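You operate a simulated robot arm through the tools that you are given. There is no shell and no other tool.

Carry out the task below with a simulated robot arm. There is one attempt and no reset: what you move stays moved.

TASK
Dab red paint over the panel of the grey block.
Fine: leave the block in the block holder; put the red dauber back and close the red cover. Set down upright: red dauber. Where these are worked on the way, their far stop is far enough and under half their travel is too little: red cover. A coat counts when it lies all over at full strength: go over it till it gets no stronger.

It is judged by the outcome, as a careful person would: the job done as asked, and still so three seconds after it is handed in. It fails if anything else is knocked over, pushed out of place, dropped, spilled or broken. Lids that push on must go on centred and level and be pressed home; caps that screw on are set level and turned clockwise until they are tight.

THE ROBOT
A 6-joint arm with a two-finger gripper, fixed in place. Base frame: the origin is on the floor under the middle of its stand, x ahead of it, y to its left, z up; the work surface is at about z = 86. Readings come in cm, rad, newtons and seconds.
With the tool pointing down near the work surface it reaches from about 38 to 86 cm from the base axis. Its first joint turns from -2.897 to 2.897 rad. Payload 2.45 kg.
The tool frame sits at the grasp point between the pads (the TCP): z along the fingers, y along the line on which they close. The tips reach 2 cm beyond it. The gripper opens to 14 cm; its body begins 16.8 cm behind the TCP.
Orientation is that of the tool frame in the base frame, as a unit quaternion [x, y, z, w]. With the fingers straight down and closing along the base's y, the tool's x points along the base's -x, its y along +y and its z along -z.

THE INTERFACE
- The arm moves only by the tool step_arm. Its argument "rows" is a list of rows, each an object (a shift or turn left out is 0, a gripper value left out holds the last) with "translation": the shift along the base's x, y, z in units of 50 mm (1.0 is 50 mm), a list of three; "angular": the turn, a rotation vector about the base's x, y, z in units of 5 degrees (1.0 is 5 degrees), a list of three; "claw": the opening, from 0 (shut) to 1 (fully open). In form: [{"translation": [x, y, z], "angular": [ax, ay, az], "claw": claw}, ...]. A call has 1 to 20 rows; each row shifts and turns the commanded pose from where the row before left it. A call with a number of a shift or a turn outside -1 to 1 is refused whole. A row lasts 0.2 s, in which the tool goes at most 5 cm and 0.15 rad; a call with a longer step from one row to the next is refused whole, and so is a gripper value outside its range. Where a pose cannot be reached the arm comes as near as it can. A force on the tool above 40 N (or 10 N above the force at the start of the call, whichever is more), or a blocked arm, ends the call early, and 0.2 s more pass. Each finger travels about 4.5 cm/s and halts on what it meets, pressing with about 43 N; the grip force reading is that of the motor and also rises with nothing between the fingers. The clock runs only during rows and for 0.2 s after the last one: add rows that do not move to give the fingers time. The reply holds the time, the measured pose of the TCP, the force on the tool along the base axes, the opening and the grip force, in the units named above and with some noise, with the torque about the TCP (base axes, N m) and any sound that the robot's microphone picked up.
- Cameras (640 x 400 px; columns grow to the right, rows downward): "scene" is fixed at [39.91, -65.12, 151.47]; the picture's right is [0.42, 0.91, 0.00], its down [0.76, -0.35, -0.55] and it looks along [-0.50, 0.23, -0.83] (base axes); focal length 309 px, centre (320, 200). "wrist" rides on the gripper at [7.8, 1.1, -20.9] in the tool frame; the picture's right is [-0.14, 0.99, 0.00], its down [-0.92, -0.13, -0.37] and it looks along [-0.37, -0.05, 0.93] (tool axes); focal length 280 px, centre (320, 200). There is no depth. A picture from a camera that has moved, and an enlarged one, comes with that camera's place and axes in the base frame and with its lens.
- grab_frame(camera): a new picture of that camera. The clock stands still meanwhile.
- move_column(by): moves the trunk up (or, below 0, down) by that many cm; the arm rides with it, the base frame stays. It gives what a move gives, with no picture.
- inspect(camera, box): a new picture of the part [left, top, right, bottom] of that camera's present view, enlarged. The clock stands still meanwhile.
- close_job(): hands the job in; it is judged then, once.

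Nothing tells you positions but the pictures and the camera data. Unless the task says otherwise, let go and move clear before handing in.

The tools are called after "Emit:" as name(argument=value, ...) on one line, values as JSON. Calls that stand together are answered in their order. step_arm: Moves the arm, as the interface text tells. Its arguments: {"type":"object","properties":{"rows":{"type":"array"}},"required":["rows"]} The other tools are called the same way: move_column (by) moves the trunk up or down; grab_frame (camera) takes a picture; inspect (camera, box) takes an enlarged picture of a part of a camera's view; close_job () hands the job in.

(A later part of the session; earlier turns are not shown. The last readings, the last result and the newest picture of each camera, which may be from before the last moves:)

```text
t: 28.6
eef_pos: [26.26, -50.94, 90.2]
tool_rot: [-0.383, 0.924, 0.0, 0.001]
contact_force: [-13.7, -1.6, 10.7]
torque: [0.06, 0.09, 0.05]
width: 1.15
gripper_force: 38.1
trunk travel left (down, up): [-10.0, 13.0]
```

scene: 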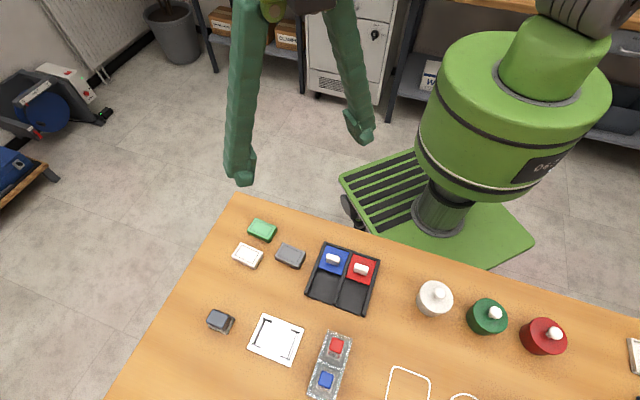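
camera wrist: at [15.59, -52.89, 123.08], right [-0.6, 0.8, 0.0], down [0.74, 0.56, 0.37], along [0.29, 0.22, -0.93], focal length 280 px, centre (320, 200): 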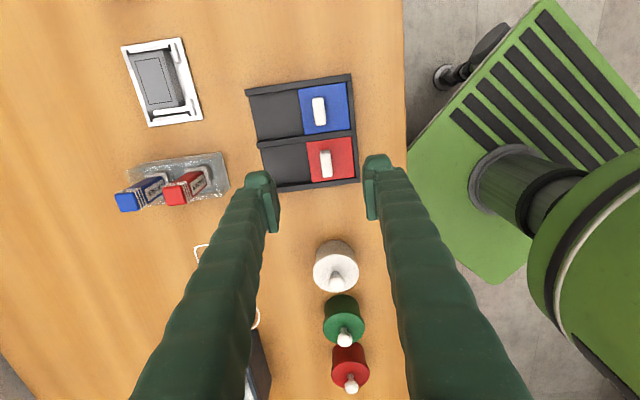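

The cover is at its far stop after about 5.8 cm of travel. I'll relieve the load, open slightly, and lift straight off.

Emit:
step_arm(rows=[{"translation": [-0.04, 0.03, 0.01]}, {}, {"claw": 0.16}, {}, {"translation": [0, 0, 0.1]}, {"translation": [0, 0, 0.3]}, {"translation": [0, 0, 0.7], "claw": 0.4}, {"translation": [0, 0, 0.7]}, {}])

Emit:
grab_frame(camera="wrist")

Emit:
inspect(camera="wrist", box=[230, 80, 410, 220])

```text
t: 30.6
eef_pos: [26.2, -51.08, 99.25]
tool_rot: [-0.382, 0.924, 0.0, -0.001]
contact_force: [-0.2, -0.2, 0.2]
torque: [0.01, 0.01, -0.01]
width: 5.58
gripper_force: 0.1
trunk travel left (down, up): [-10.0, 13.0]
```

```text
taken
camera wrist: at [19.96, -55.75, 120.28], right [-0.6, 0.8, 0.0], down [0.74, 0.56, 0.37], along [0.29, 0.22, -0.93], focal length 280 px, centre (320, 200)
```

wrist: 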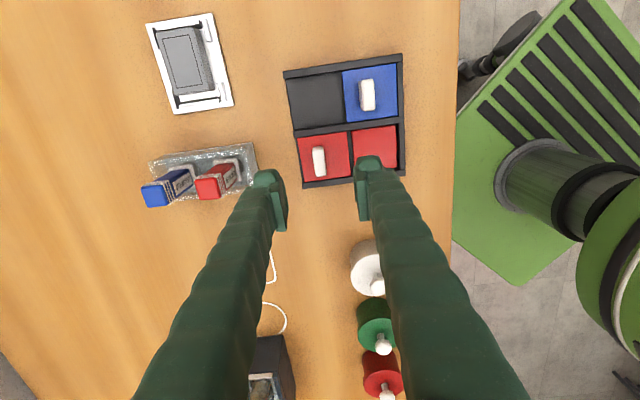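

```text
2.86 times, centred on (320, 150) of wrist
camera zoom: at [19.96, -55.75, 120.28], right [-0.6, 0.8, 0.0], down [0.74, 0.56, 0.37], along [0.29, 0.22, -0.93], focal length 801 px, centre (320, 343)
```

zoom: 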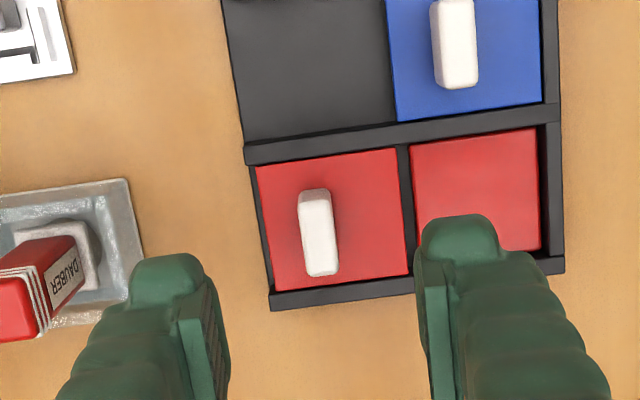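

The paint pad is exposed, centred at about (21.5, -46.4). Next I'll pick up the red dauber, raising and yawing -90° so the fingers close across the rack, well away from the blue dauber.

Emit:
step_arm(rows=[{"translation": [0, 0, 0.6], "angular": [0, 0, -1]}, {"translation": [0, 0, 0.6], "angular": [0, 0, -1]}, {"translation": [0.1, -0.1, 0], "angular": [0, 0, -1]}, {"translation": [0.1, -0.1, 0], "angular": [0, 0, -1]}, {"translation": [0.1, -0.1, 0], "angular": [0, 0, -1]}, {"translation": [0.1, -0.1, 0], "angular": [0, 0, -1]}, {"translation": [0.1, -0.1, 0], "angular": [0, 0, -1]}, {"translation": [0.1, -0.1, 0], "angular": [0, 0, -1]}, {"translation": [0.1, -0.1, 0], "angular": [0, 0, -1]}, {"translation": [0.1, -0.1, 0], "angular": [0, 0, -1]}, {"translation": [0.1, -0.1, 0], "angular": [0, 0, -1]}, {"translation": [0.1, -0.1, 0], "angular": [0, 0, -1]}, {"translation": [0.1, -0.1, 0], "angular": [0, 0, -1]}, {"translation": [0.1, -0.1, 0], "angular": [0, 0, -1]}, {"translation": [0.1, -0.1, 0], "angular": [0, 0, -1]}, {"translation": [0.1, -0.1, 0], "angular": [0, 0, -1]}, {"translation": [0.1, -0.1, 0], "angular": [0, 0, -1]}, {"translation": [0, -0.08, 0], "angular": [0, 0, -1]}, {}])

Emit:
grab_frame(camera="wrist")

Emit:
inspect(camera="wrist", box=[250, 120, 410, 280])

```text
t: 34.6
eef_pos: [33.77, -58.96, 105.0]
tool_rot: [0.383, 0.924, 0.0, -0.001]
contact_force: [0.8, 0.6, 0.2]
torque: [0.0, 0.02, 0.02]
width: 5.6
gripper_force: 0.1
trunk travel left (down, up): [-10.0, 13.0]
```

```text
taken
camera wrist: at [29.15, -52.59, 126.21], right [0.8, 0.6, 0.0], down [0.56, -0.74, 0.37], along [0.22, -0.29, -0.93], focal length 280 px, centre (320, 200)
```

wrist: 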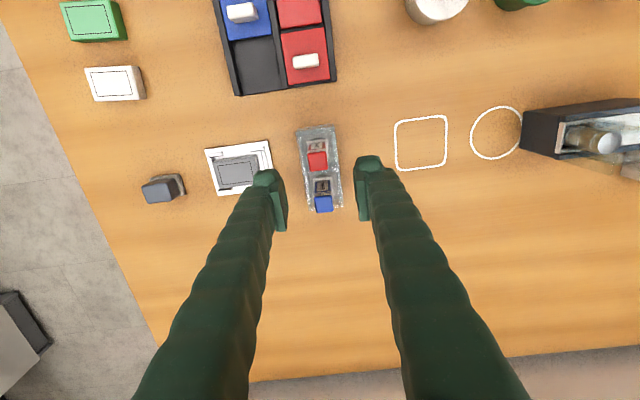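

```text
2.50 times, centred on (330, 200) of wrist
camera zoom: at [29.15, -52.59, 126.21], right [0.8, 0.6, 0.0], down [0.56, -0.74, 0.37], along [0.22, -0.29, -0.93], focal length 701 px, centre (295, 200)
```

zoom: 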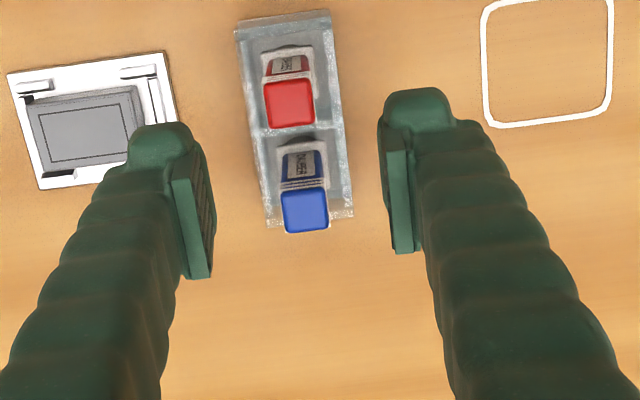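

Emit:
inspect(camera="wrist", box=[280, 115, 360, 215])

Emit:
inspect(camera="scene", box=[290, 300, 380, 400])

```text
4.00 times, centred on (320, 165) of wrist
camera zoom: at [29.15, -52.59, 126.21], right [0.8, 0.6, 0.0], down [0.56, -0.74, 0.37], along [0.22, -0.29, -0.93], focal length 1122 px, centre (320, 340)
```

zoom: 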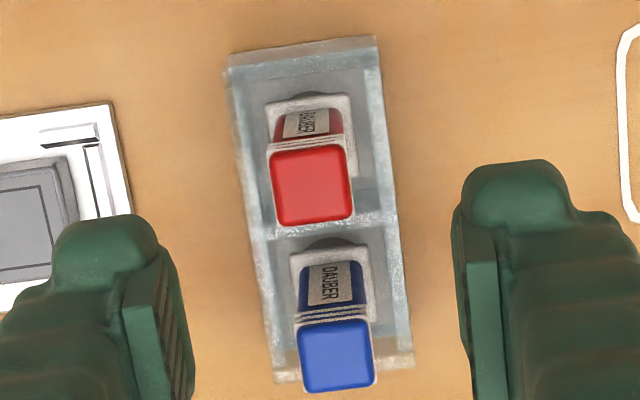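

```text
4.00 times, centred on (335, 350) of scene
camera zoom: at [39.91, -65.12, 151.47], right [0.42, 0.91, 0.0], down [0.76, -0.35, -0.55], along [-0.5, 0.23, -0.83], focal length 1237 px, centre (260, -400)
```

zoom: 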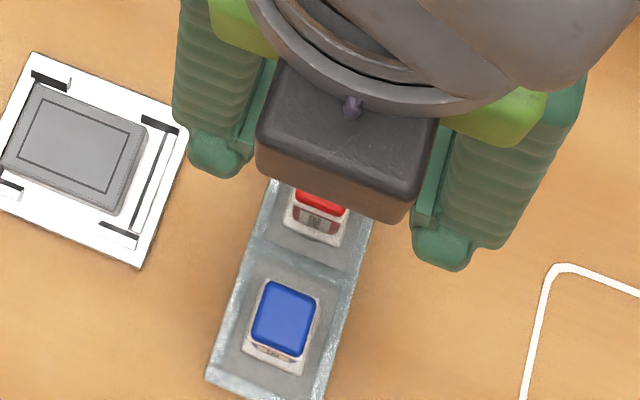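

The red dauber stands vertical at about (33.68, -59.02), its top at about 94.8, with rack walls up to about 88.6. I'll centre on it and descend to TCP z≈92, above the walls.

Emit:
step_arm(rows=[{"translation": [-0.04, -0.026, -0.4]}, {"translation": [0, 0, -0.5]}, {"translation": [0, 0, -0.5]}, {}])

Emit:
inspect(camera="wrist", box=[250, 120, 390, 240])

Emit:
grab_frame(camera="scene")

```text
t: 35.6
eef_pos: [33.56, -59.15, 98.1]
tool_rot: [0.383, 0.924, 0.0, 0.0]
contact_force: [-0.5, 0.2, -0.1]
torque: [0.0, -0.01, 0.0]
width: 5.57
gripper_force: 0.0
trunk travel left (down, up): [-10.0, 13.0]
```

```text
3.33 times, centred on (320, 180) of wrist
camera zoom: at [28.86, -52.73, 119.15], right [0.8, 0.6, 0.0], down [0.56, -0.74, 0.37], along [0.22, -0.29, -0.93], focal length 935 px, centre (320, 267)
```

zoom: 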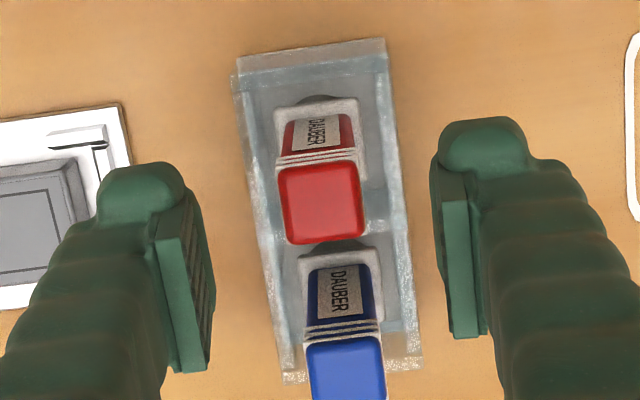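

```text
taken
```

scene: 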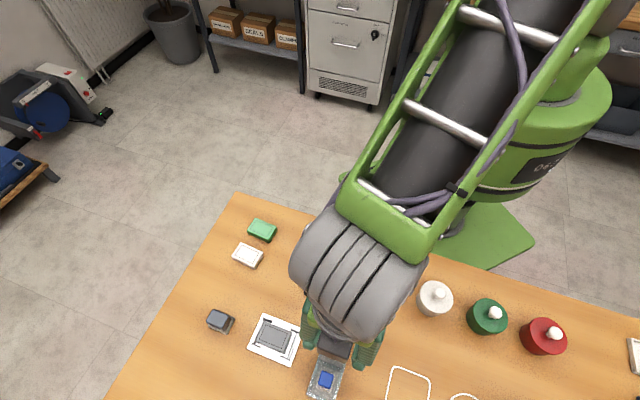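

It's centred. Now I'll descend around the handle and grip it.

Emit:
step_arm(rows=[{"translation": [0.008, 0.004, -0.5]}, {"translation": [0, 0, -0.5]}, {"translation": [0, 0, -0.22]}, {}, {"claw": 0.1}, {}, {}, {}, {}])

Emit:
inspect(camera="wrist", box=[250, 120, 390, 240])

```text
t: 37.6
eef_pos: [33.59, -59.01, 92.31]
tool_rot: [0.383, 0.924, 0.0, 0.0]
contact_force: [-0.5, -0.3, -0.5]
torque: [0.0, -0.03, -0.01]
width: 1.97
gripper_force: 43.1
trunk travel left (down, up): [-10.0, 13.0]
```

```text
3.33 times, centred on (320, 180) of wrist
camera zoom: at [28.91, -52.62, 113.27], right [0.8, 0.6, 0.0], down [0.56, -0.74, 0.37], along [0.22, -0.29, -0.93], focal length 935 px, centre (320, 267)
```

zoom: 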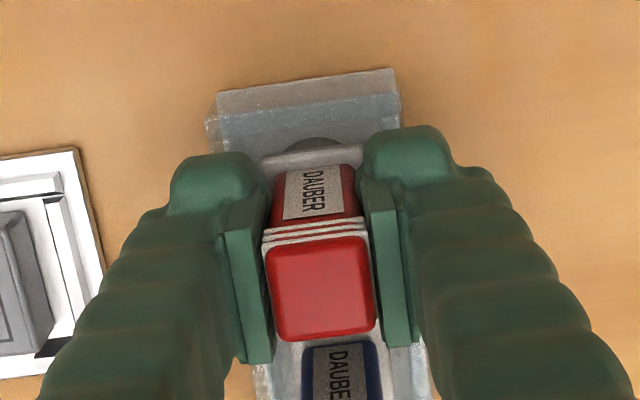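

The dauber is gripped (1.97 cm, 43 N). I'll lift slowly straight up.

Emit:
step_arm(rows=[{"translation": [0, 0, 0.1]}, {"translation": [0, 0, 0.2]}, {"translation": [0, 0, 0.3]}, {"translation": [0, 0, 0.4]}, {"translation": [0, 0, 0.4]}, {}])

Emit:
inspect(camera="wrist", box=[250, 100, 390, 240])

Emit:
inspect(camera="scene", box=[270, 280, 390, 400])

```text
t: 39.0
eef_pos: [33.48, -59.04, 99.26]
tool_rot: [0.383, 0.924, 0.0, 0.0]
contact_force: [0.6, 0.4, -0.8]
torque: [0.0, 0.01, 0.01]
width: 1.98
gripper_force: 42.6
trunk travel left (down, up): [-10.0, 13.0]
```

```text
2.86 times, centred on (320, 170) of wrist
camera zoom: at [28.88, -52.76, 120.2], right [0.8, 0.6, 0.0], down [0.56, -0.74, 0.37], along [0.22, -0.29, -0.93], focal length 801 px, centre (320, 286)
```

zoom: 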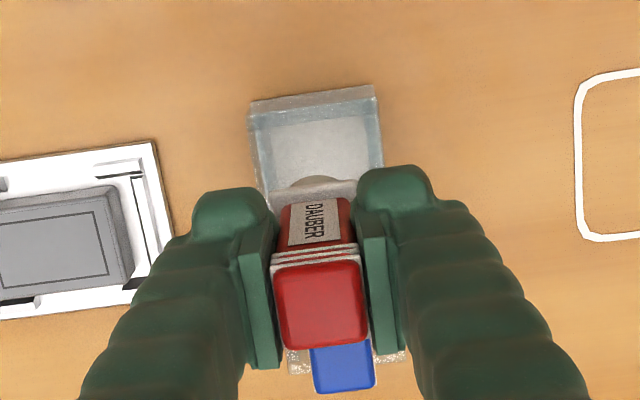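

```text
3.33 times, centred on (330, 340) of scene
camera zoom: at [39.91, -65.12, 151.47], right [0.42, 0.91, 0.0], down [0.76, -0.35, -0.55], along [-0.5, 0.23, -0.83], focal length 1031 px, centre (287, -267)
```

zoom: 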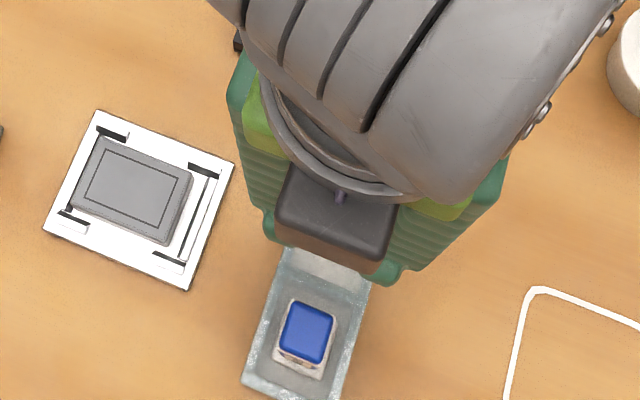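

The dauber is up. I'll raise a little more, carry it over the paint pad, then look at the dauber's underside and pad in the scene view.

Emit:
step_arm(rows=[{"translation": [0, 0, 0.7]}, {"translation": [-0.4, 0.42, 0]}, {"translation": [-0.6, 0.63, 0]}, {"translation": [-0.6, 0.63, 0]}, {"translation": [-0.5, 0.52, 0]}, {"translation": [-0.31, 0.32, 0]}, {}])

Emit:
grab_frame(camera="wrist")

Emit:
inspect(camera="scene", box=[300, 190, 420, 310])

Emit:
inspect(camera="wrist", box=[250, 100, 390, 240])

```text
t: 40.6
eef_pos: [21.47, -46.46, 102.61]
tool_rot: [0.383, 0.924, 0.0, 0.0]
contact_force: [0.3, -0.1, 0.3]
torque: [-0.04, 0.03, 0.0]
width: 1.94
gripper_force: 43.3
trunk travel left (down, up): [-10.0, 13.0]
```

```text
taken
camera wrist: at [16.88, -40.13, 123.59], right [0.8, 0.6, 0.0], down [0.56, -0.74, 0.37], along [0.22, -0.29, -0.93], focal length 280 px, centre (320, 200)
```

wrist: 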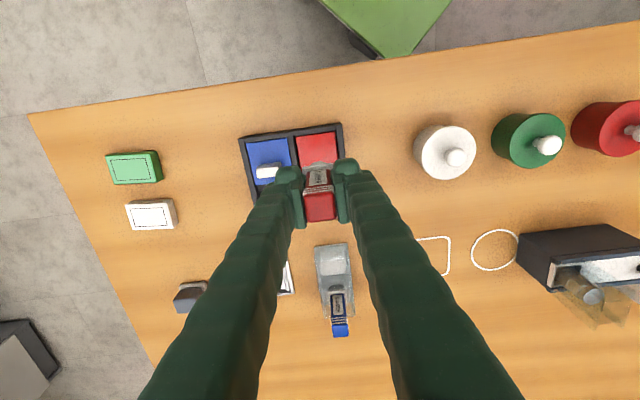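

```text
3.33 times, centred on (360, 250) of scene
camera zoom: at [39.91, -65.12, 151.47], right [0.42, 0.91, 0.0], down [0.76, -0.35, -0.55], along [-0.5, 0.23, -0.83], focal length 1031 px, centre (187, 33)
```

zoom: 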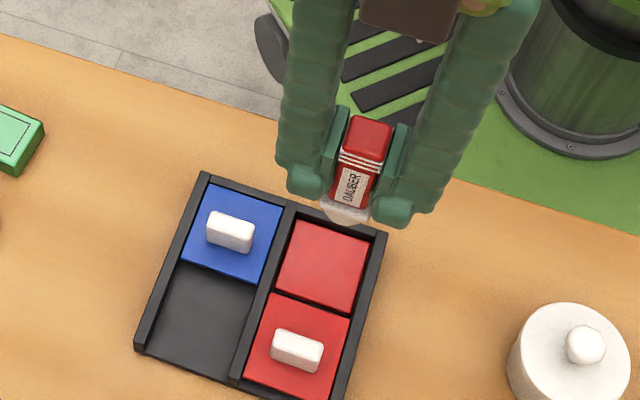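

```text
2.86 times, centred on (320, 170) of wrist
camera zoom: at [16.88, -40.13, 123.59], right [0.8, 0.6, 0.0], down [0.56, -0.74, 0.37], along [0.22, -0.29, -0.93], focal length 801 px, centre (320, 286)
```

zoom: 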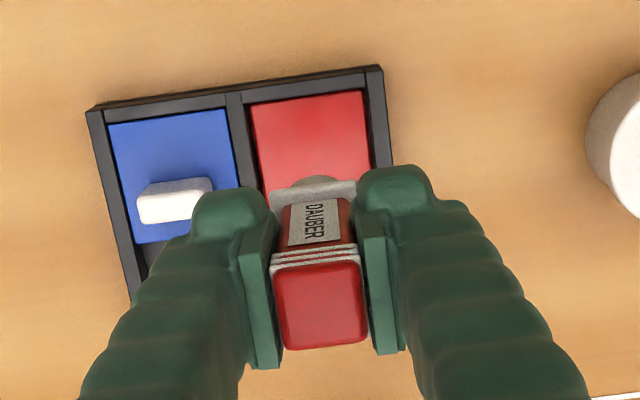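

Emit:
inspect(camera="scene", box=[345, 215, 395, 265])

Emit:
inspect(camera="wrist", box=[295, 145, 355, 195])

```text
8.00 times, centred on (370, 240) of scene
camera zoom: at [39.91, -65.12, 151.47], right [0.42, 0.91, 0.0], down [0.76, -0.35, -0.55], along [-0.5, 0.23, -0.83], focal length 2475 px, centre (-80, -120)
```

zoom: 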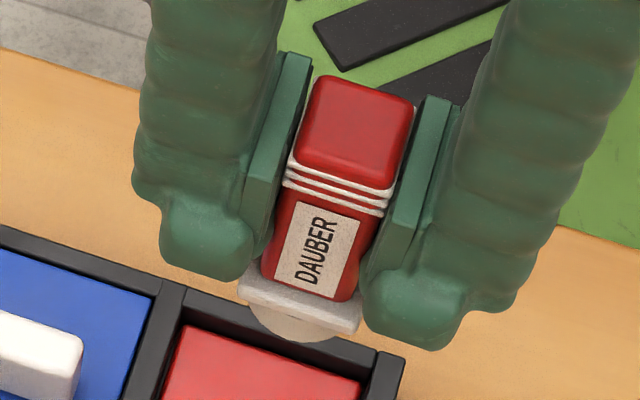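

```text
8.00 times, centred on (325, 170) of wrist
camera zoom: at [16.88, -40.13, 123.59], right [0.8, 0.6, 0.0], down [0.56, -0.74, 0.37], along [0.22, -0.29, -0.93], focal length 2243 px, centre (280, 440)
```

zoom: 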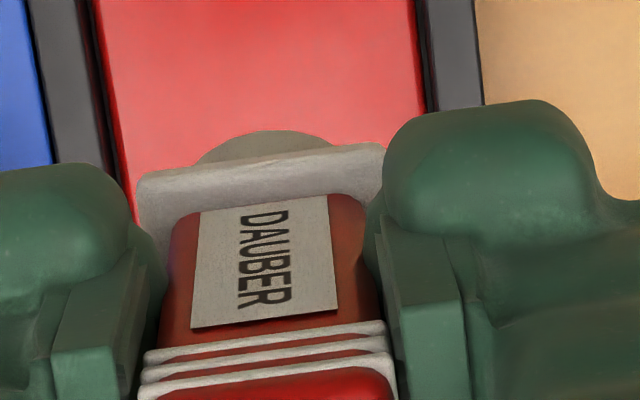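

The dauber has a round foam pad under its flange. I'm lowering it toward the paint now.

Emit:
step_arm(rows=[{"translation": [0, 0, -0.5]}, {"translation": [0, 0, -0.5]}, {"translation": [0, 0, -0.5]}, {"translation": [0, 0, -0.2]}, {}])

Emit:
inspect(camera="scene", box=[330, 230, 400, 300])

```text
t: 41.8
eef_pos: [21.42, -46.49, 94.13]
tool_rot: [0.383, 0.924, 0.0, 0.0]
contact_force: [0.2, 0.5, -0.1]
torque: [-0.04, 0.02, 0.0]
width: 1.97
gripper_force: 43.1
trunk travel left (down, up): [-10.0, 13.0]
```

```text
5.71 times, centred on (365, 265) of scene
camera zoom: at [39.91, -65.12, 151.47], right [0.42, 0.91, 0.0], down [0.76, -0.35, -0.55], along [-0.5, 0.23, -0.83], focal length 1768 px, centre (63, -171)
```

zoom: 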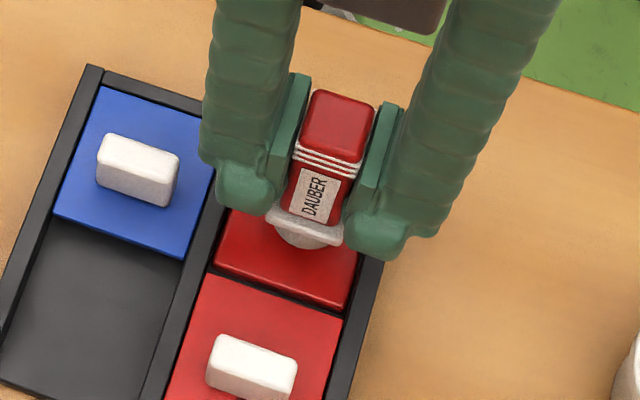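

Emit:
step_arm(rows=[{"translation": [0, 0, -0.06]}, {"translation": [0, 0, -0.06]}, {"translation": [0, 0, -0.06]}, {"translation": [0, 0, -0.06]}, {}])

```text
t: 43.0
eef_pos: [21.58, -46.38, 93.05]
tool_rot: [0.383, 0.924, -0.003, 0.002]
contact_force: [-1.3, 3.8, 34.1]
torque: [0.25, 0.03, -0.04]
width: 1.99
gripper_force: 43.2
trunk travel left (down, up): [-10.0, 13.0]
```

Contact with the paint came at TCP z≈93.1, and firmly. I'll ease up and check the pad and the paint.

Emit:
step_arm(rows=[{"translation": [0, 0, 0.05]}, {}, {"translation": [0, 0, 0.1]}, {"translation": [0, 0, 0.4]}, {"translation": [0, 0, 0.6]}, {"translation": [0, 0, 0.6]}, {}])

Emit:
inspect(camera="scene", box=[345, 215, 395, 265])

Emit:
inspect(camera="wrist", box=[280, 100, 380, 200])

```text
t: 44.6
eef_pos: [21.5, -46.36, 101.59]
tool_rot: [0.383, 0.924, 0.001, 0.0]
contact_force: [-0.2, -1.1, -0.6]
torque: [0.01, 0.01, 0.0]
width: 1.98
gripper_force: 43.2
trunk travel left (down, up): [-10.0, 13.0]
```

```text
8.00 times, centred on (370, 240) of scene
camera zoom: at [39.91, -65.12, 151.47], right [0.42, 0.91, 0.0], down [0.76, -0.35, -0.55], along [-0.5, 0.23, -0.83], focal length 2475 px, centre (-80, -120)
```

zoom: 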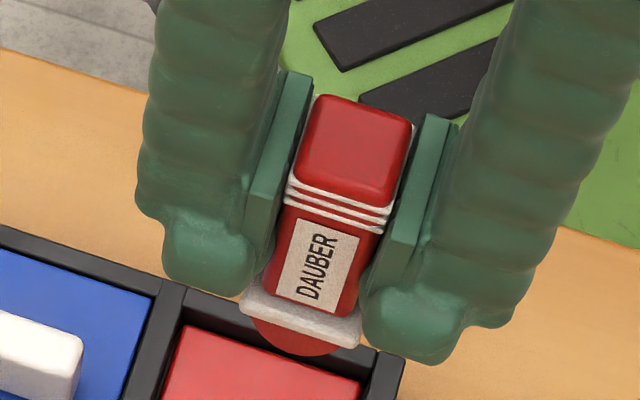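

```text
4.00 times, centred on (330, 150) of wrist
camera zoom: at [16.9, -39.97, 122.65], right [0.8, 0.6, 0.0], down [0.56, -0.74, 0.37], along [0.22, -0.29, -0.93], focal length 1122 px, centre (280, 400)
```

zoom: 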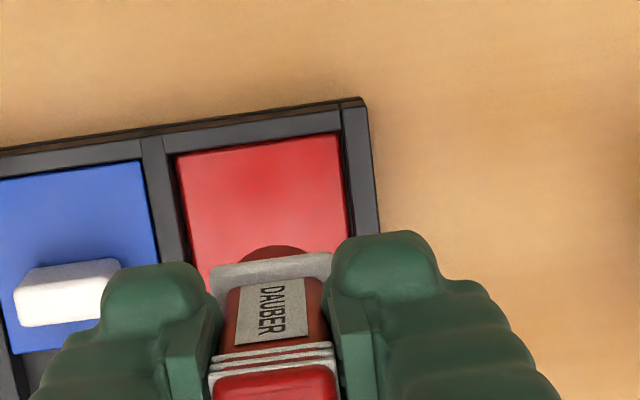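

The dauber pad is now red and didn't slip in the grip. I'll carry it over the panel's first dab position, near one corner, and stop just above.

Emit:
step_arm(rows=[{"translation": [0.134, -0.7, 0]}, {"translation": [0.134, -0.9, 0]}, {"translation": [0.134, -0.9, 0]}, {"translation": [0.134, -0.9, 0]}, {"translation": [0.134, -0.8, 0]}, {"translation": [0, -0.316, 0]}, {"translation": [0, 0, -0.6]}, {"translation": [0, 0, -0.5]}, {}])

Emit:
grab_frame(camera="wrist")

Emit:
inspect(camera="wrist", box=[260, 90, 380, 210])

Emit:
inspect(camera="scene", box=[230, 270, 320, 360])

```text
t: 46.6
eef_pos: [24.95, -69.05, 96.17]
tool_rot: [0.382, 0.924, 0.0, 0.0]
contact_force: [0.9, 0.6, -0.4]
torque: [0.0, 0.0, 0.0]
width: 1.97
gripper_force: 43.0
trunk travel left (down, up): [-10.0, 13.0]
```

```text
taken
camera wrist: at [20.31, -62.65, 117.23], right [0.8, 0.6, 0.0], down [0.56, -0.74, 0.37], along [0.22, -0.29, -0.93], focal length 280 px, centre (320, 200)
```

wrist: 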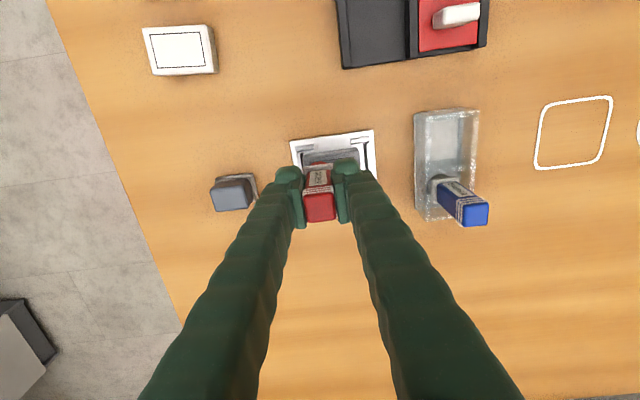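

```text
3.33 times, centred on (320, 150) of wrist
camera zoom: at [20.31, -62.65, 117.23], right [0.8, 0.6, 0.0], down [0.56, -0.74, 0.37], along [0.22, -0.29, -0.93], focal length 935 px, centre (320, 367)
```

zoom: 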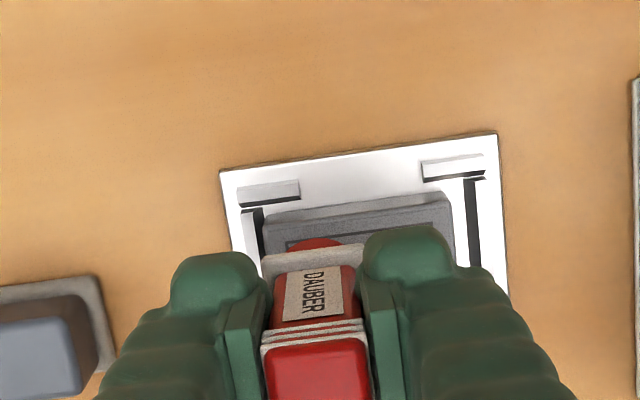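

```text
4.44 times, centred on (275, 315) of scene
camera zoom: at [39.91, -65.12, 151.47], right [0.42, 0.91, 0.0], down [0.76, -0.35, -0.55], along [-0.5, 0.23, -0.83], focal length 1375 px, centre (520, -311)
```

zoom: 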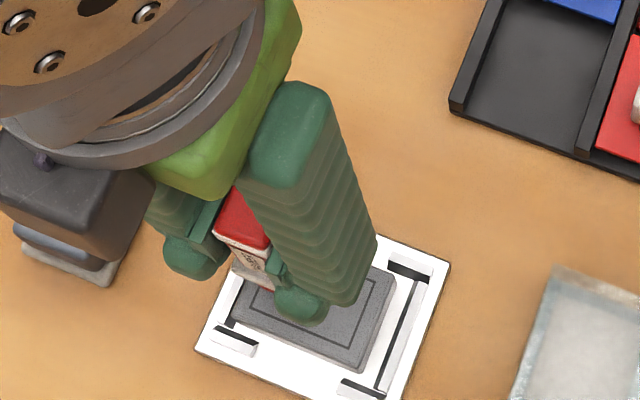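

The dauber is over the upper-left part of the panel. I'm lowering in small steps to feel for contact.

Emit:
step_arm(rows=[{"translation": [0, 0, -0.1]}, {"translation": [0, 0, -0.1]}, {"translation": [0, 0, -0.06]}, {"translation": [0, 0, -0.04]}, {}])

```text
t: 47.8
eef_pos: [24.88, -69.02, 94.67]
tool_rot: [0.382, 0.924, 0.0, 0.0]
contact_force: [0.5, -0.5, -0.3]
torque: [-0.04, 0.04, 0.0]
width: 1.97
gripper_force: 43.4
trunk travel left (down, up): [-10.0, 13.0]
```

Emit:
step_arm(rows=[{"translation": [0, 0, -0.03]}, {"translation": [0, 0, -0.03]}, {}])

```text
t: 48.6
eef_pos: [25.0, -68.96, 94.36]
tool_rot: [0.383, 0.924, 0.0, 0.0]
contact_force: [0.3, -0.1, -0.7]
torque: [0.01, 0.0, -0.01]
width: 1.98
gripper_force: 43.0
trunk travel left (down, up): [-10.0, 13.0]
```

Emit:
step_arm(rows=[{"translation": [0, 0, -0.02]}, {"translation": [0, 0, -0.02]}, {}])

```text
t: 49.4
eef_pos: [24.83, -68.99, 94.24]
tool_rot: [0.383, 0.924, -0.001, -0.001]
contact_force: [1.1, -0.8, -1.5]
torque: [0.02, 0.01, -0.02]
width: 1.99
gripper_force: 43.5
trunk travel left (down, up): [-10.0, 13.0]
```

Emit:
step_arm(rows=[{"translation": [0, 0, -0.02]}, {"translation": [0, 0, -0.02]}, {}])

```text
t: 50.2
eef_pos: [24.83, -68.99, 94.11]
tool_rot: [0.382, 0.924, -0.001, 0.0]
contact_force: [0.5, -0.5, 6.9]
torque: [0.07, 0.04, 0.0]
width: 1.97
gripper_force: 42.9
trunk travel left (down, up): [-10.0, 13.0]
```

Contact at z≈94.1 (7 N). I'll press slightly more, then lift and look at the mark.

Emit:
step_arm(rows=[{"translation": [0, 0, -0.02]}, {}, {"translation": [0, 0, 0.1]}, {"translation": [0, 0, 0.3]}, {"translation": [0, 0, 0.5]}, {"translation": [-0.3, 0.8, 0.5]}, {"translation": [0, 0.9, 0]}, {}])

Emit:
grab_frame(camera="wrist")

Emit:
inspect(camera="scene", box=[245, 310, 305, 365])

```text
t: 52.0
eef_pos: [23.66, -60.56, 100.99]
tool_rot: [0.383, 0.924, 0.0, -0.001]
contact_force: [-0.3, 0.4, -0.7]
torque: [-0.01, 0.02, 0.02]
width: 1.97
gripper_force: 43.1
trunk travel left (down, up): [-10.0, 13.0]
```

```text
taken
camera wrist: at [18.87, -54.2, 121.93], right [0.8, 0.6, 0.0], down [0.56, -0.74, 0.37], along [0.22, -0.29, -0.93], focal length 280 px, centre (320, 200)
```

wrist: 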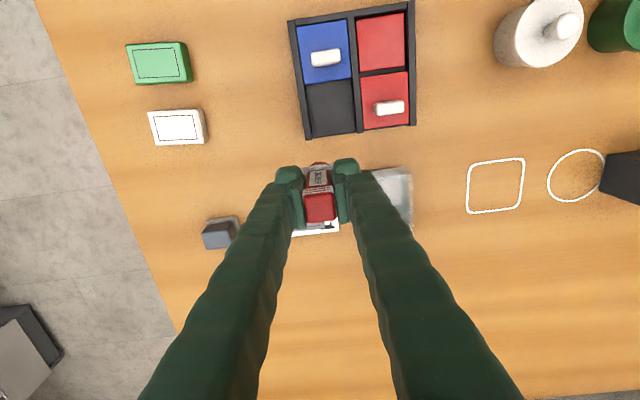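

```text
7.27 times, centred on (275, 338) of scene
camera zoom: at [39.91, -65.12, 151.47], right [0.42, 0.91, 0.0], down [0.76, -0.35, -0.55], along [-0.5, 0.23, -0.83], focal length 2250 px, centre (647, -800)
```

zoom: 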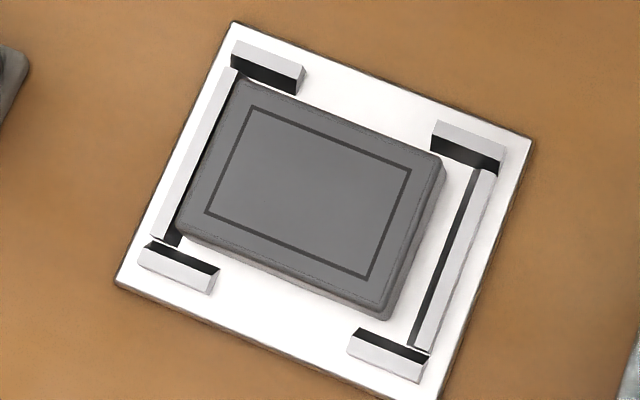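

No obvious mark from the first dab; I'll look closer.

Emit:
inspect(camera="scene", box=[258, 318, 290, 348])

Emit:
inspect(camera="scene", box=[270, 250, 370, 330])

```text
13.33 times, centred on (274, 333) of scene
camera zoom: at [39.91, -65.12, 151.47], right [0.42, 0.91, 0.0], down [0.76, -0.35, -0.55], along [-0.5, 0.23, -0.83], focal length 4124 px, centre (933, -1573)
```

zoom: 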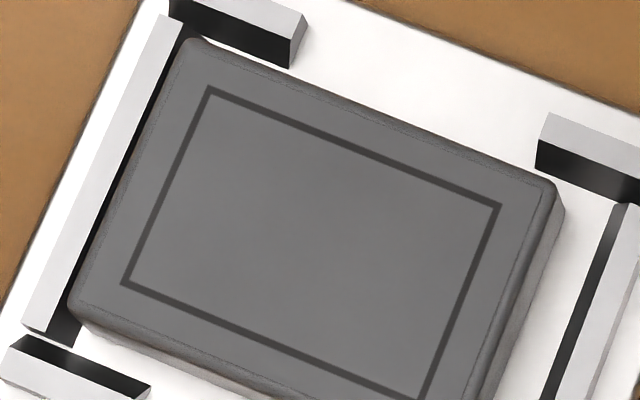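

```text
5.00 times, centred on (320, 290) of scene
camera zoom: at [39.91, -65.12, 151.47], right [0.42, 0.91, 0.0], down [0.76, -0.35, -0.55], along [-0.5, 0.23, -0.83], focal length 1547 px, centre (320, -250)
```

zoom: 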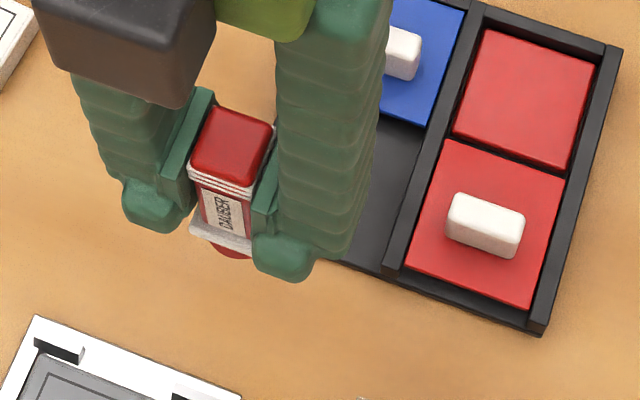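

There's no visible mark yet and the pad is still loaded. I'll press at the panel centre with more force and hold it for about a second.

Emit:
step_arm(rows=[{"translation": [0.3, -0.77, 0]}, {"translation": [0.286, -0.784, 0]}, {"translation": [0, 0, -0.5]}, {"translation": [0, 0, -0.5]}, {"translation": [0, 0, -0.25]}, {"translation": [0, 0, -0.06]}, {"translation": [0, 0, -0.04]}, {}])

```text
t: 53.8
eef_pos: [26.42, -68.35, 94.04]
tool_rot: [0.383, 0.924, -0.001, 0.0]
contact_force: [0.5, -0.8, -0.3]
torque: [-0.05, 0.01, 0.03]
width: 2.0
gripper_force: 42.8
trunk travel left (down, up): [-10.0, 13.0]
```

Emit:
step_arm(rows=[{"translation": [0, 0, -0.02]}, {"translation": [0, 0, -0.02]}, {}])

```text
t: 54.6
eef_pos: [26.33, -68.19, 94.12]
tool_rot: [0.383, 0.924, -0.002, 0.001]
contact_force: [-1.2, 0.9, 13.0]
torque: [0.07, 0.09, 0.02]
width: 1.99
gripper_force: 43.1
trunk travel left (down, up): [-10.0, 13.0]
```

Emit:
step_arm(rows=[{"translation": [0, 0, -0.02]}, {}, {}, {}, {}])

```text
t: 55.8
eef_pos: [26.29, -68.23, 94.07]
tool_rot: [0.383, 0.924, -0.002, 0.002]
contact_force: [2.5, -2.4, 23.4]
torque: [-0.13, -0.11, 0.02]
width: 1.95
gripper_force: 42.9
trunk travel left (down, up): [-10.0, 13.0]
```

Emit:
step_arm(rows=[{"translation": [0, 0, 0.1]}, {"translation": [0, 0, 0.3]}, {"translation": [0, 0, 0.5]}, {"translation": [-0.3, 0.8, 0.5]}, {"translation": [-0.286, 0.76, 0]}, {}])

Emit:
inspect(camera="scene", box=[255, 315, 295, 350])

Emit:
inspect(camera="scene", box=[270, 250, 370, 330])

```text
t: 57.2
eef_pos: [23.63, -60.57, 100.61]
tool_rot: [0.383, 0.924, 0.0, 0.0]
contact_force: [0.6, 0.1, -0.1]
torque: [0.04, 0.02, 0.01]
width: 2.0
gripper_force: 43.2
trunk travel left (down, up): [-10.0, 13.0]
```

```text
11.43 times, centred on (275, 332) of scene
camera zoom: at [39.91, -65.12, 151.47], right [0.42, 0.91, 0.0], down [0.76, -0.35, -0.55], along [-0.5, 0.23, -0.83], focal length 3535 px, centre (834, -1314)
```

zoom: 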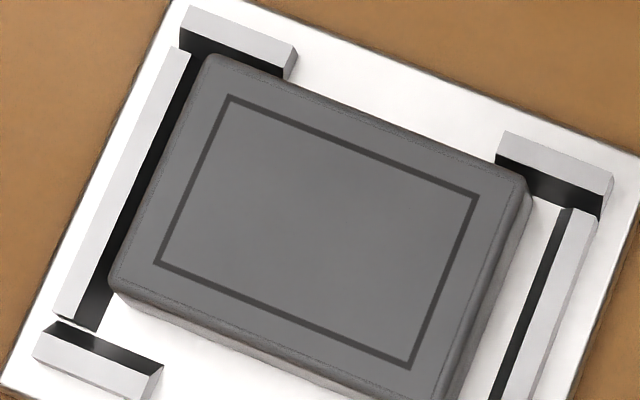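

```text
5.00 times, centred on (320, 290) of scene
camera zoom: at [39.91, -65.12, 151.47], right [0.42, 0.91, 0.0], down [0.76, -0.35, -0.55], along [-0.5, 0.23, -0.83], focal length 1547 px, centre (320, -250)
```

zoom: 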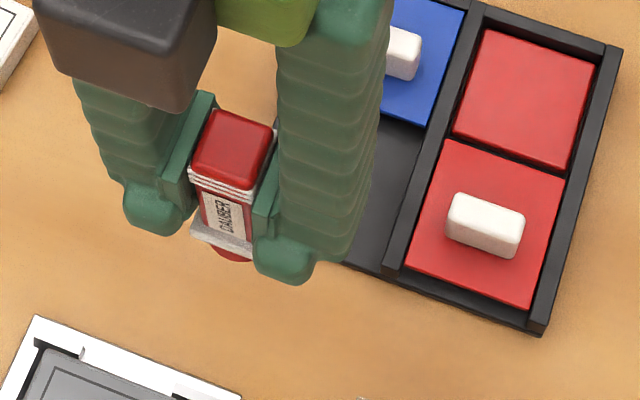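

Still nothing visible from the scene camera. I'll move aside so the wrist camera can look straight at the panel from close up.

Emit:
step_arm(rows=[{"translation": [-0.4, -0.4, 0]}, {"translation": [-0.3, -0.7, 0]}, {"translation": [0, -0.8, 0]}, {"translation": [0.15, -0.8, 0]}, {}])

Emit:
grab_frame(camera="wrist")

Emit:
inspect(camera="wrist", box=[340, 110, 450, 200])

```text
t: 58.4
eef_pos: [20.66, -73.88, 100.66]
tool_rot: [0.383, 0.924, 0.0, 0.0]
contact_force: [-1.1, -1.4, -0.3]
torque: [0.01, 0.02, -0.03]
width: 1.97
gripper_force: 43.7
trunk travel left (down, up): [-10.0, 13.0]
```

```text
taken
camera wrist: at [15.94, -67.58, 121.69], right [0.8, 0.6, 0.0], down [0.56, -0.74, 0.37], along [0.22, -0.29, -0.93], focal length 280 px, centre (320, 200)
```

wrist: 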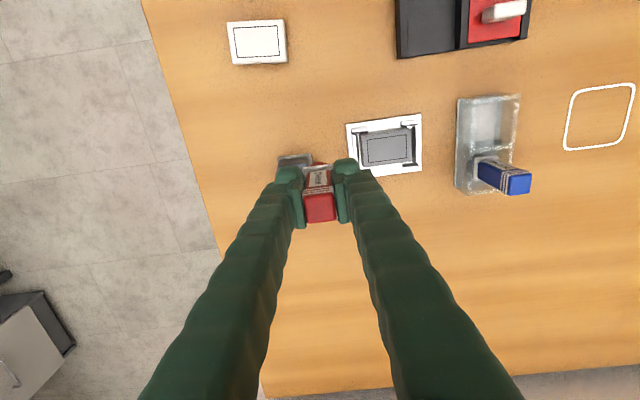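

```text
4.44 times, centred on (395, 155) of wrist
camera zoom: at [15.94, -67.58, 121.69], right [0.8, 0.6, 0.0], down [0.56, -0.74, 0.37], along [0.22, -0.29, -0.93], focal length 1246 px, centre (-13, 400)
```

zoom: 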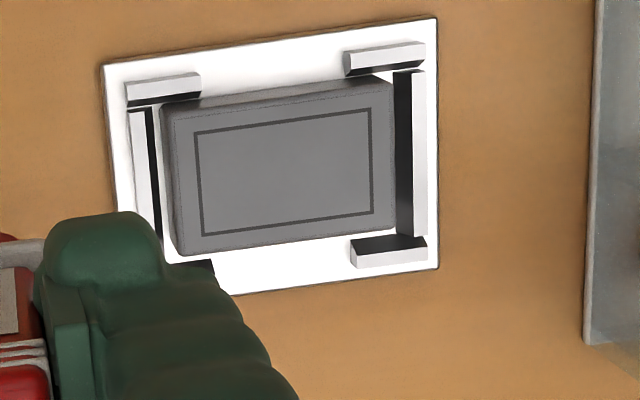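

No paint has transferred. I'll test a quicker, firmer dab at the panel centre, about 30 N and similar to the dip that worked, holding it and wiping slightly.

Emit:
step_arm(rows=[{"translation": [0.6, 0.57, 0]}, {"translation": [0.576, 0.544, 0]}, {"translation": [0, 0, -0.5]}, {"translation": [0, 0, -0.5]}, {"translation": [0, 0, -0.28]}, {"translation": [0, 0, -0.06]}, {"translation": [0, 0, -0.06]}, {"translation": [0, 0, -0.02]}, {}, {}])

```text
t: 60.6
eef_pos: [26.47, -68.42, 93.96]
tool_rot: [0.383, 0.924, -0.003, 0.002]
contact_force: [0.2, -0.4, 29.0]
torque: [-0.01, -0.01, 0.0]
width: 1.95
gripper_force: 42.7
trunk travel left (down, up): [-10.0, 13.0]
```

Emit:
step_arm(rows=[{"translation": [0, 0, 0.1]}, {"translation": [0, 0, 0.4]}, {"translation": [0, 0, 0.5]}, {"translation": [-0.576, -0.544, 0.4]}, {"translation": [-0.6, -0.57, 0]}, {}])

Emit:
inspect(camera="wrist", box=[340, 110, 450, 200])

Emit:
inspect(camera="scene", box=[200, 290, 310, 370])

```text
t: 62.0
eef_pos: [20.72, -73.93, 100.64]
tool_rot: [0.382, 0.924, 0.0, 0.0]
contact_force: [-0.7, -1.0, -1.5]
torque: [0.01, 0.05, -0.05]
width: 1.98
gripper_force: 43.0
trunk travel left (down, up): [-10.0, 13.0]
```

```text
4.44 times, centred on (395, 155) of wrist
camera zoom: at [15.96, -67.57, 121.69], right [0.8, 0.6, 0.0], down [0.56, -0.74, 0.37], along [0.22, -0.29, -0.93], focal length 1246 px, centre (-13, 400)
```

zoom: 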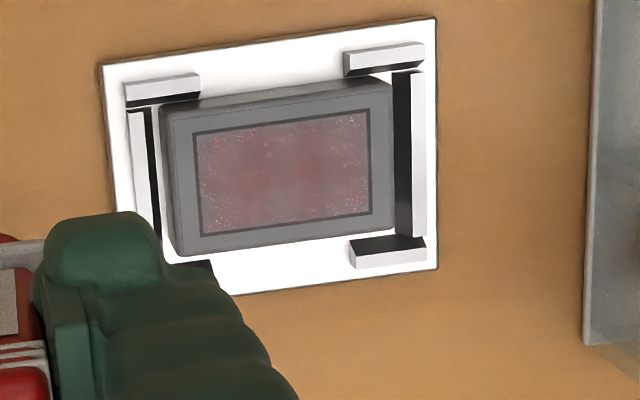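

```text
5.00 times, centred on (255, 330) of scene
camera zoom: at [39.91, -65.12, 151.47], right [0.42, 0.91, 0.0], down [0.76, -0.35, -0.55], along [-0.5, 0.23, -0.83], focal length 1547 px, centre (645, -450)
```

zoom: 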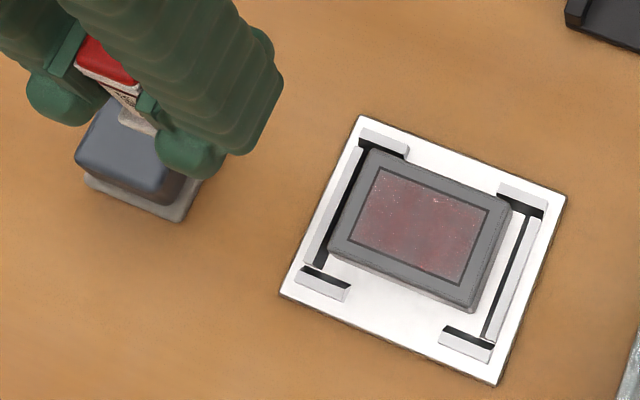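

The firmer press worked: a faint red coat now covers the panel. The pad needs about 29 N to deposit, so I'll check the pad colour and then repeat, re-dipping in between.

Emit:
inspect(camera="scene", box=[205, 290, 245, 330])

Emit:
inspect(camera="wrist", box=[280, 145, 350, 205])

```text
10.00 times, centred on (225, 310) of scene
camera zoom: at [39.91, -65.12, 151.47], right [0.42, 0.91, 0.0], down [0.76, -0.35, -0.55], along [-0.5, 0.23, -0.83], focal length 3093 px, centre (1270, -900)
```

zoom: 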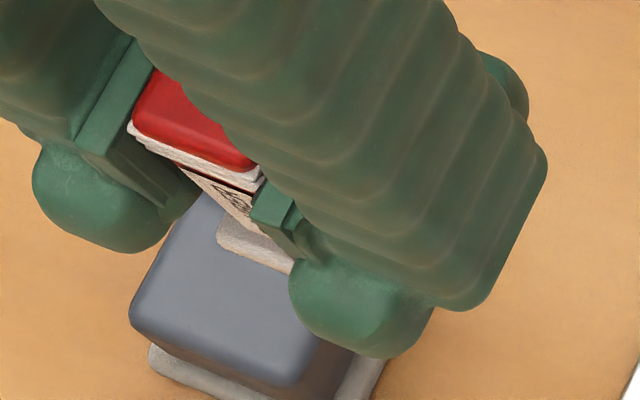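

```text
6.67 times, centred on (315, 175) of wrist
camera zoom: at [15.96, -67.57, 121.69], right [0.8, 0.6, 0.0], down [0.56, -0.74, 0.37], along [0.22, -0.29, -0.93], focal length 1869 px, centre (353, 367)
```

zoom: 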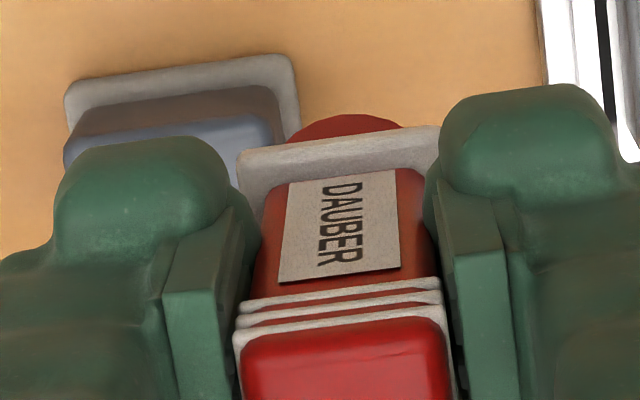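

The pad is still loaded. I'll repeat the press at the centre twice at about 30 N and check whether the coat strengthens.

Emit:
step_arm(rows=[{"translation": [0.6, 0.57, 0]}, {"translation": [0.576, 0.544, 0]}, {"translation": [0, 0, -0.5]}, {"translation": [0, 0, -0.5]}, {"translation": [0, 0, -0.26]}, {"translation": [0, 0, -0.06]}, {"translation": [0, 0, -0.06]}, {"translation": [0, 0, -0.02]}, {}, {}])

```text
t: 64.2
eef_pos: [26.66, -68.29, 93.91]
tool_rot: [0.383, 0.924, -0.002, 0.002]
contact_force: [1.5, 1.6, 25.5]
torque: [0.02, -0.07, -0.03]
width: 2.0
gripper_force: 43.0
trunk travel left (down, up): [-10.0, 13.0]
```

Emit:
step_arm(rows=[{"translation": [0, 0, 0.1]}, {"translation": [0, 0, 0.4]}, {"translation": [0, 0, 0.5]}, {"translation": [-0.576, -0.544, 0.4]}, {"translation": [-0.6, -0.57, 0]}, {}])

Emit:
inspect(camera="wrist", box=[340, 110, 450, 200])

Emit:
inspect(camera="scene", box=[200, 290, 310, 370])

```text
t: 65.6
eef_pos: [20.76, -73.86, 100.77]
tool_rot: [0.383, 0.924, 0.0, 0.0]
contact_force: [0.0, 0.6, -0.2]
torque: [0.04, 0.03, -0.02]
width: 1.97
gripper_force: 43.5
trunk travel left (down, up): [-10.0, 13.0]
```

```text
4.44 times, centred on (395, 155) of wrist
camera zoom: at [16.06, -67.53, 121.76], right [0.8, 0.6, 0.0], down [0.56, -0.74, 0.37], along [0.22, -0.29, -0.93], focal length 1246 px, centre (-13, 400)
```

zoom: 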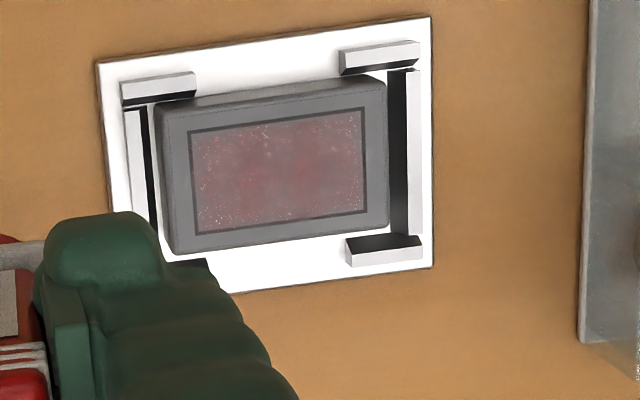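

```text
5.00 times, centred on (255, 330) of scene
camera zoom: at [39.91, -65.12, 151.47], right [0.42, 0.91, 0.0], down [0.76, -0.35, -0.55], along [-0.5, 0.23, -0.83], focal length 1547 px, centre (645, -450)
```

zoom: 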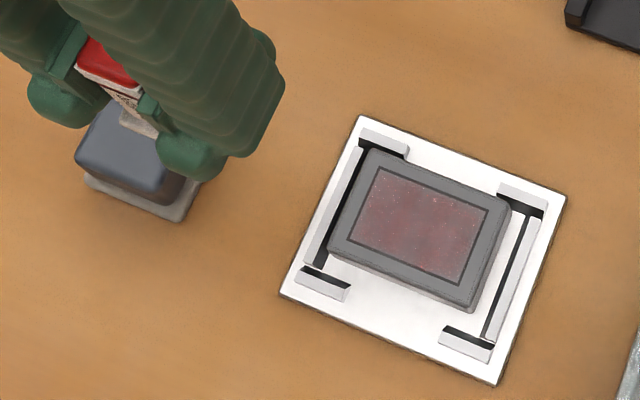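

There's no change from the 25.5 N press, so either the pad needs reloading or the force was short. I'll re-dip with a firm hold.

Emit:
step_arm(rows=[{"translation": [0.03, 0.7, 0]}, {"translation": [0.03, 0.95, 0]}, {"translation": [0.03, 0.95, 0]}, {"translation": [0.03, 0.95, 0]}, {"translation": [0.03, 0.95, 0]}, {"translation": [0.01, 0.7, 0]}, {"translation": [0, 0.28, 0]}, {}])

Emit:
inspect(camera="wrist", box=[260, 90, 400, 210])

```text
t: 67.4
eef_pos: [21.41, -46.56, 100.7]
tool_rot: [0.383, 0.924, 0.0, 0.001]
contact_force: [-0.3, -0.6, 0.1]
torque: [-0.04, -0.03, -0.02]
width: 1.98
gripper_force: 43.1
trunk travel left (down, up): [-10.0, 13.0]
```

```text
3.33 times, centred on (330, 150) of wrist
camera zoom: at [16.69, -40.23, 121.79], right [0.8, 0.6, 0.0], down [0.56, -0.74, 0.37], along [0.22, -0.29, -0.93], focal length 935 px, centre (287, 367)
```

zoom: 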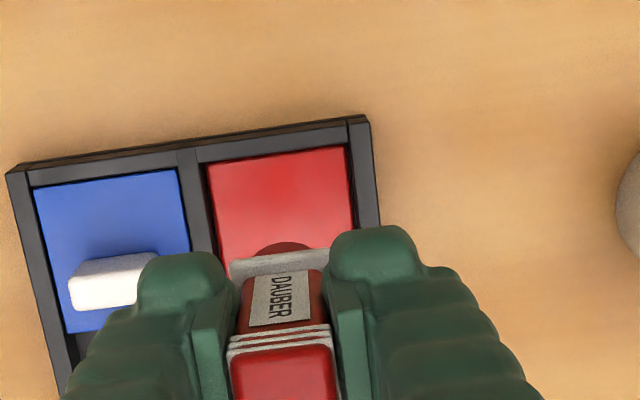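

Emit:
step_arm(rows=[{"translation": [0, 0, -0.5]}, {"translation": [0, 0, -0.5]}, {"translation": [0, 0, -0.3]}, {"translation": [0, 0, -0.1]}, {"translation": [0, 0, -0.06]}, {"translation": [0, 0, -0.04]}, {"translation": [0, 0, -0.03]}, {}, {}, {}])

```text
t: 69.6
eef_pos: [21.45, -46.63, 93.03]
tool_rot: [0.383, 0.924, 0.0, -0.001]
contact_force: [0.6, 0.3, -0.1]
torque: [-0.02, 0.0, -0.02]
width: 1.98
gripper_force: 42.8
trunk travel left (down, up): [-10.0, 13.0]
```

Emit:
step_arm(rows=[{"translation": [0, 0, -0.02]}, {"translation": [0, 0, -0.02]}, {"translation": [0, 0, -0.02]}, {}])

```text
t: 70.7
eef_pos: [21.43, -46.56, 93.03]
tool_rot: [0.382, 0.924, -0.002, 0.001]
contact_force: [-2.0, 5.6, 22.0]
torque: [0.31, 0.17, 0.01]
width: 1.97
gripper_force: 43.1
trunk travel left (down, up): [-10.0, 13.0]
stopped in row 4: the force on the tool passed its limit at 41 N (the readings are from after the stop); the commanded pose is now the measured one
```

Firm contact with the paint. I'll hold briefly, lift, and return to the panel.

Emit:
step_arm(rows=[{}, {}, {}])

```text
t: 71.5
eef_pos: [21.39, -46.66, 92.98]
tool_rot: [0.383, 0.924, -0.003, 0.001]
contact_force: [-3.8, 4.5, 27.7]
torque: [0.21, 0.15, -0.01]
width: 1.97
gripper_force: 43.1
trunk travel left (down, up): [-10.0, 13.0]
```

Emit:
step_arm(rows=[{"translation": [0, 0, 0.06]}, {"translation": [0, 0, 0.2]}, {"translation": [0, 0, 0.5]}, {"translation": [0, 0, 0.6]}, {"translation": [0, 0, 0.2]}, {}])

Emit:
inspect(camera="wrist", box=[280, 145, 350, 205])

Emit:
inspect(camera="scene", box=[345, 215, 395, 265])

```text
t: 72.9
eef_pos: [21.31, -46.61, 100.76]
tool_rot: [0.383, 0.924, -0.002, 0.001]
contact_force: [0.0, -0.4, -1.1]
torque: [0.01, 0.0, 0.0]
width: 1.98
gripper_force: 43.1
trunk travel left (down, up): [-10.0, 13.0]
```

```text
6.67 times, centred on (315, 175) of wrist
camera zoom: at [16.74, -40.28, 121.71], right [0.8, 0.6, 0.0], down [0.56, -0.74, 0.37], along [0.22, -0.3, -0.93], focal length 1869 px, centre (353, 367)
```

zoom: 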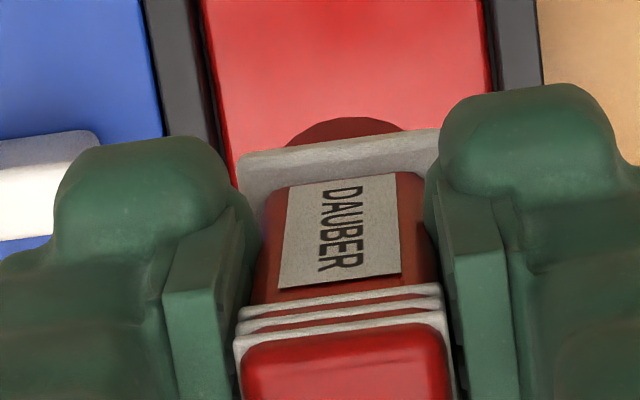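

```text
8.00 times, centred on (370, 240) of scene
camera zoom: at [39.91, -65.12, 151.47], right [0.42, 0.91, 0.0], down [0.76, -0.35, -0.55], along [-0.5, 0.23, -0.83], focal length 2475 px, centre (-80, -120)
```

zoom: 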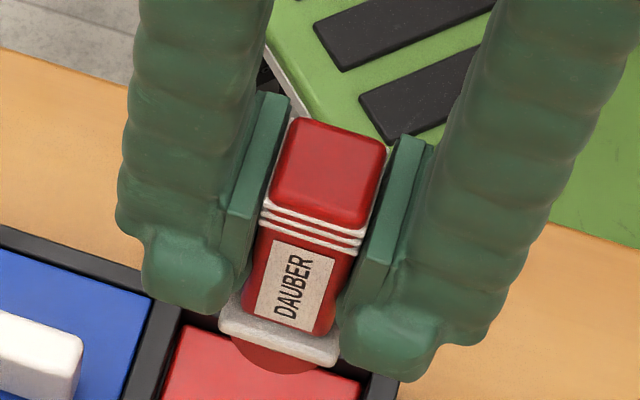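

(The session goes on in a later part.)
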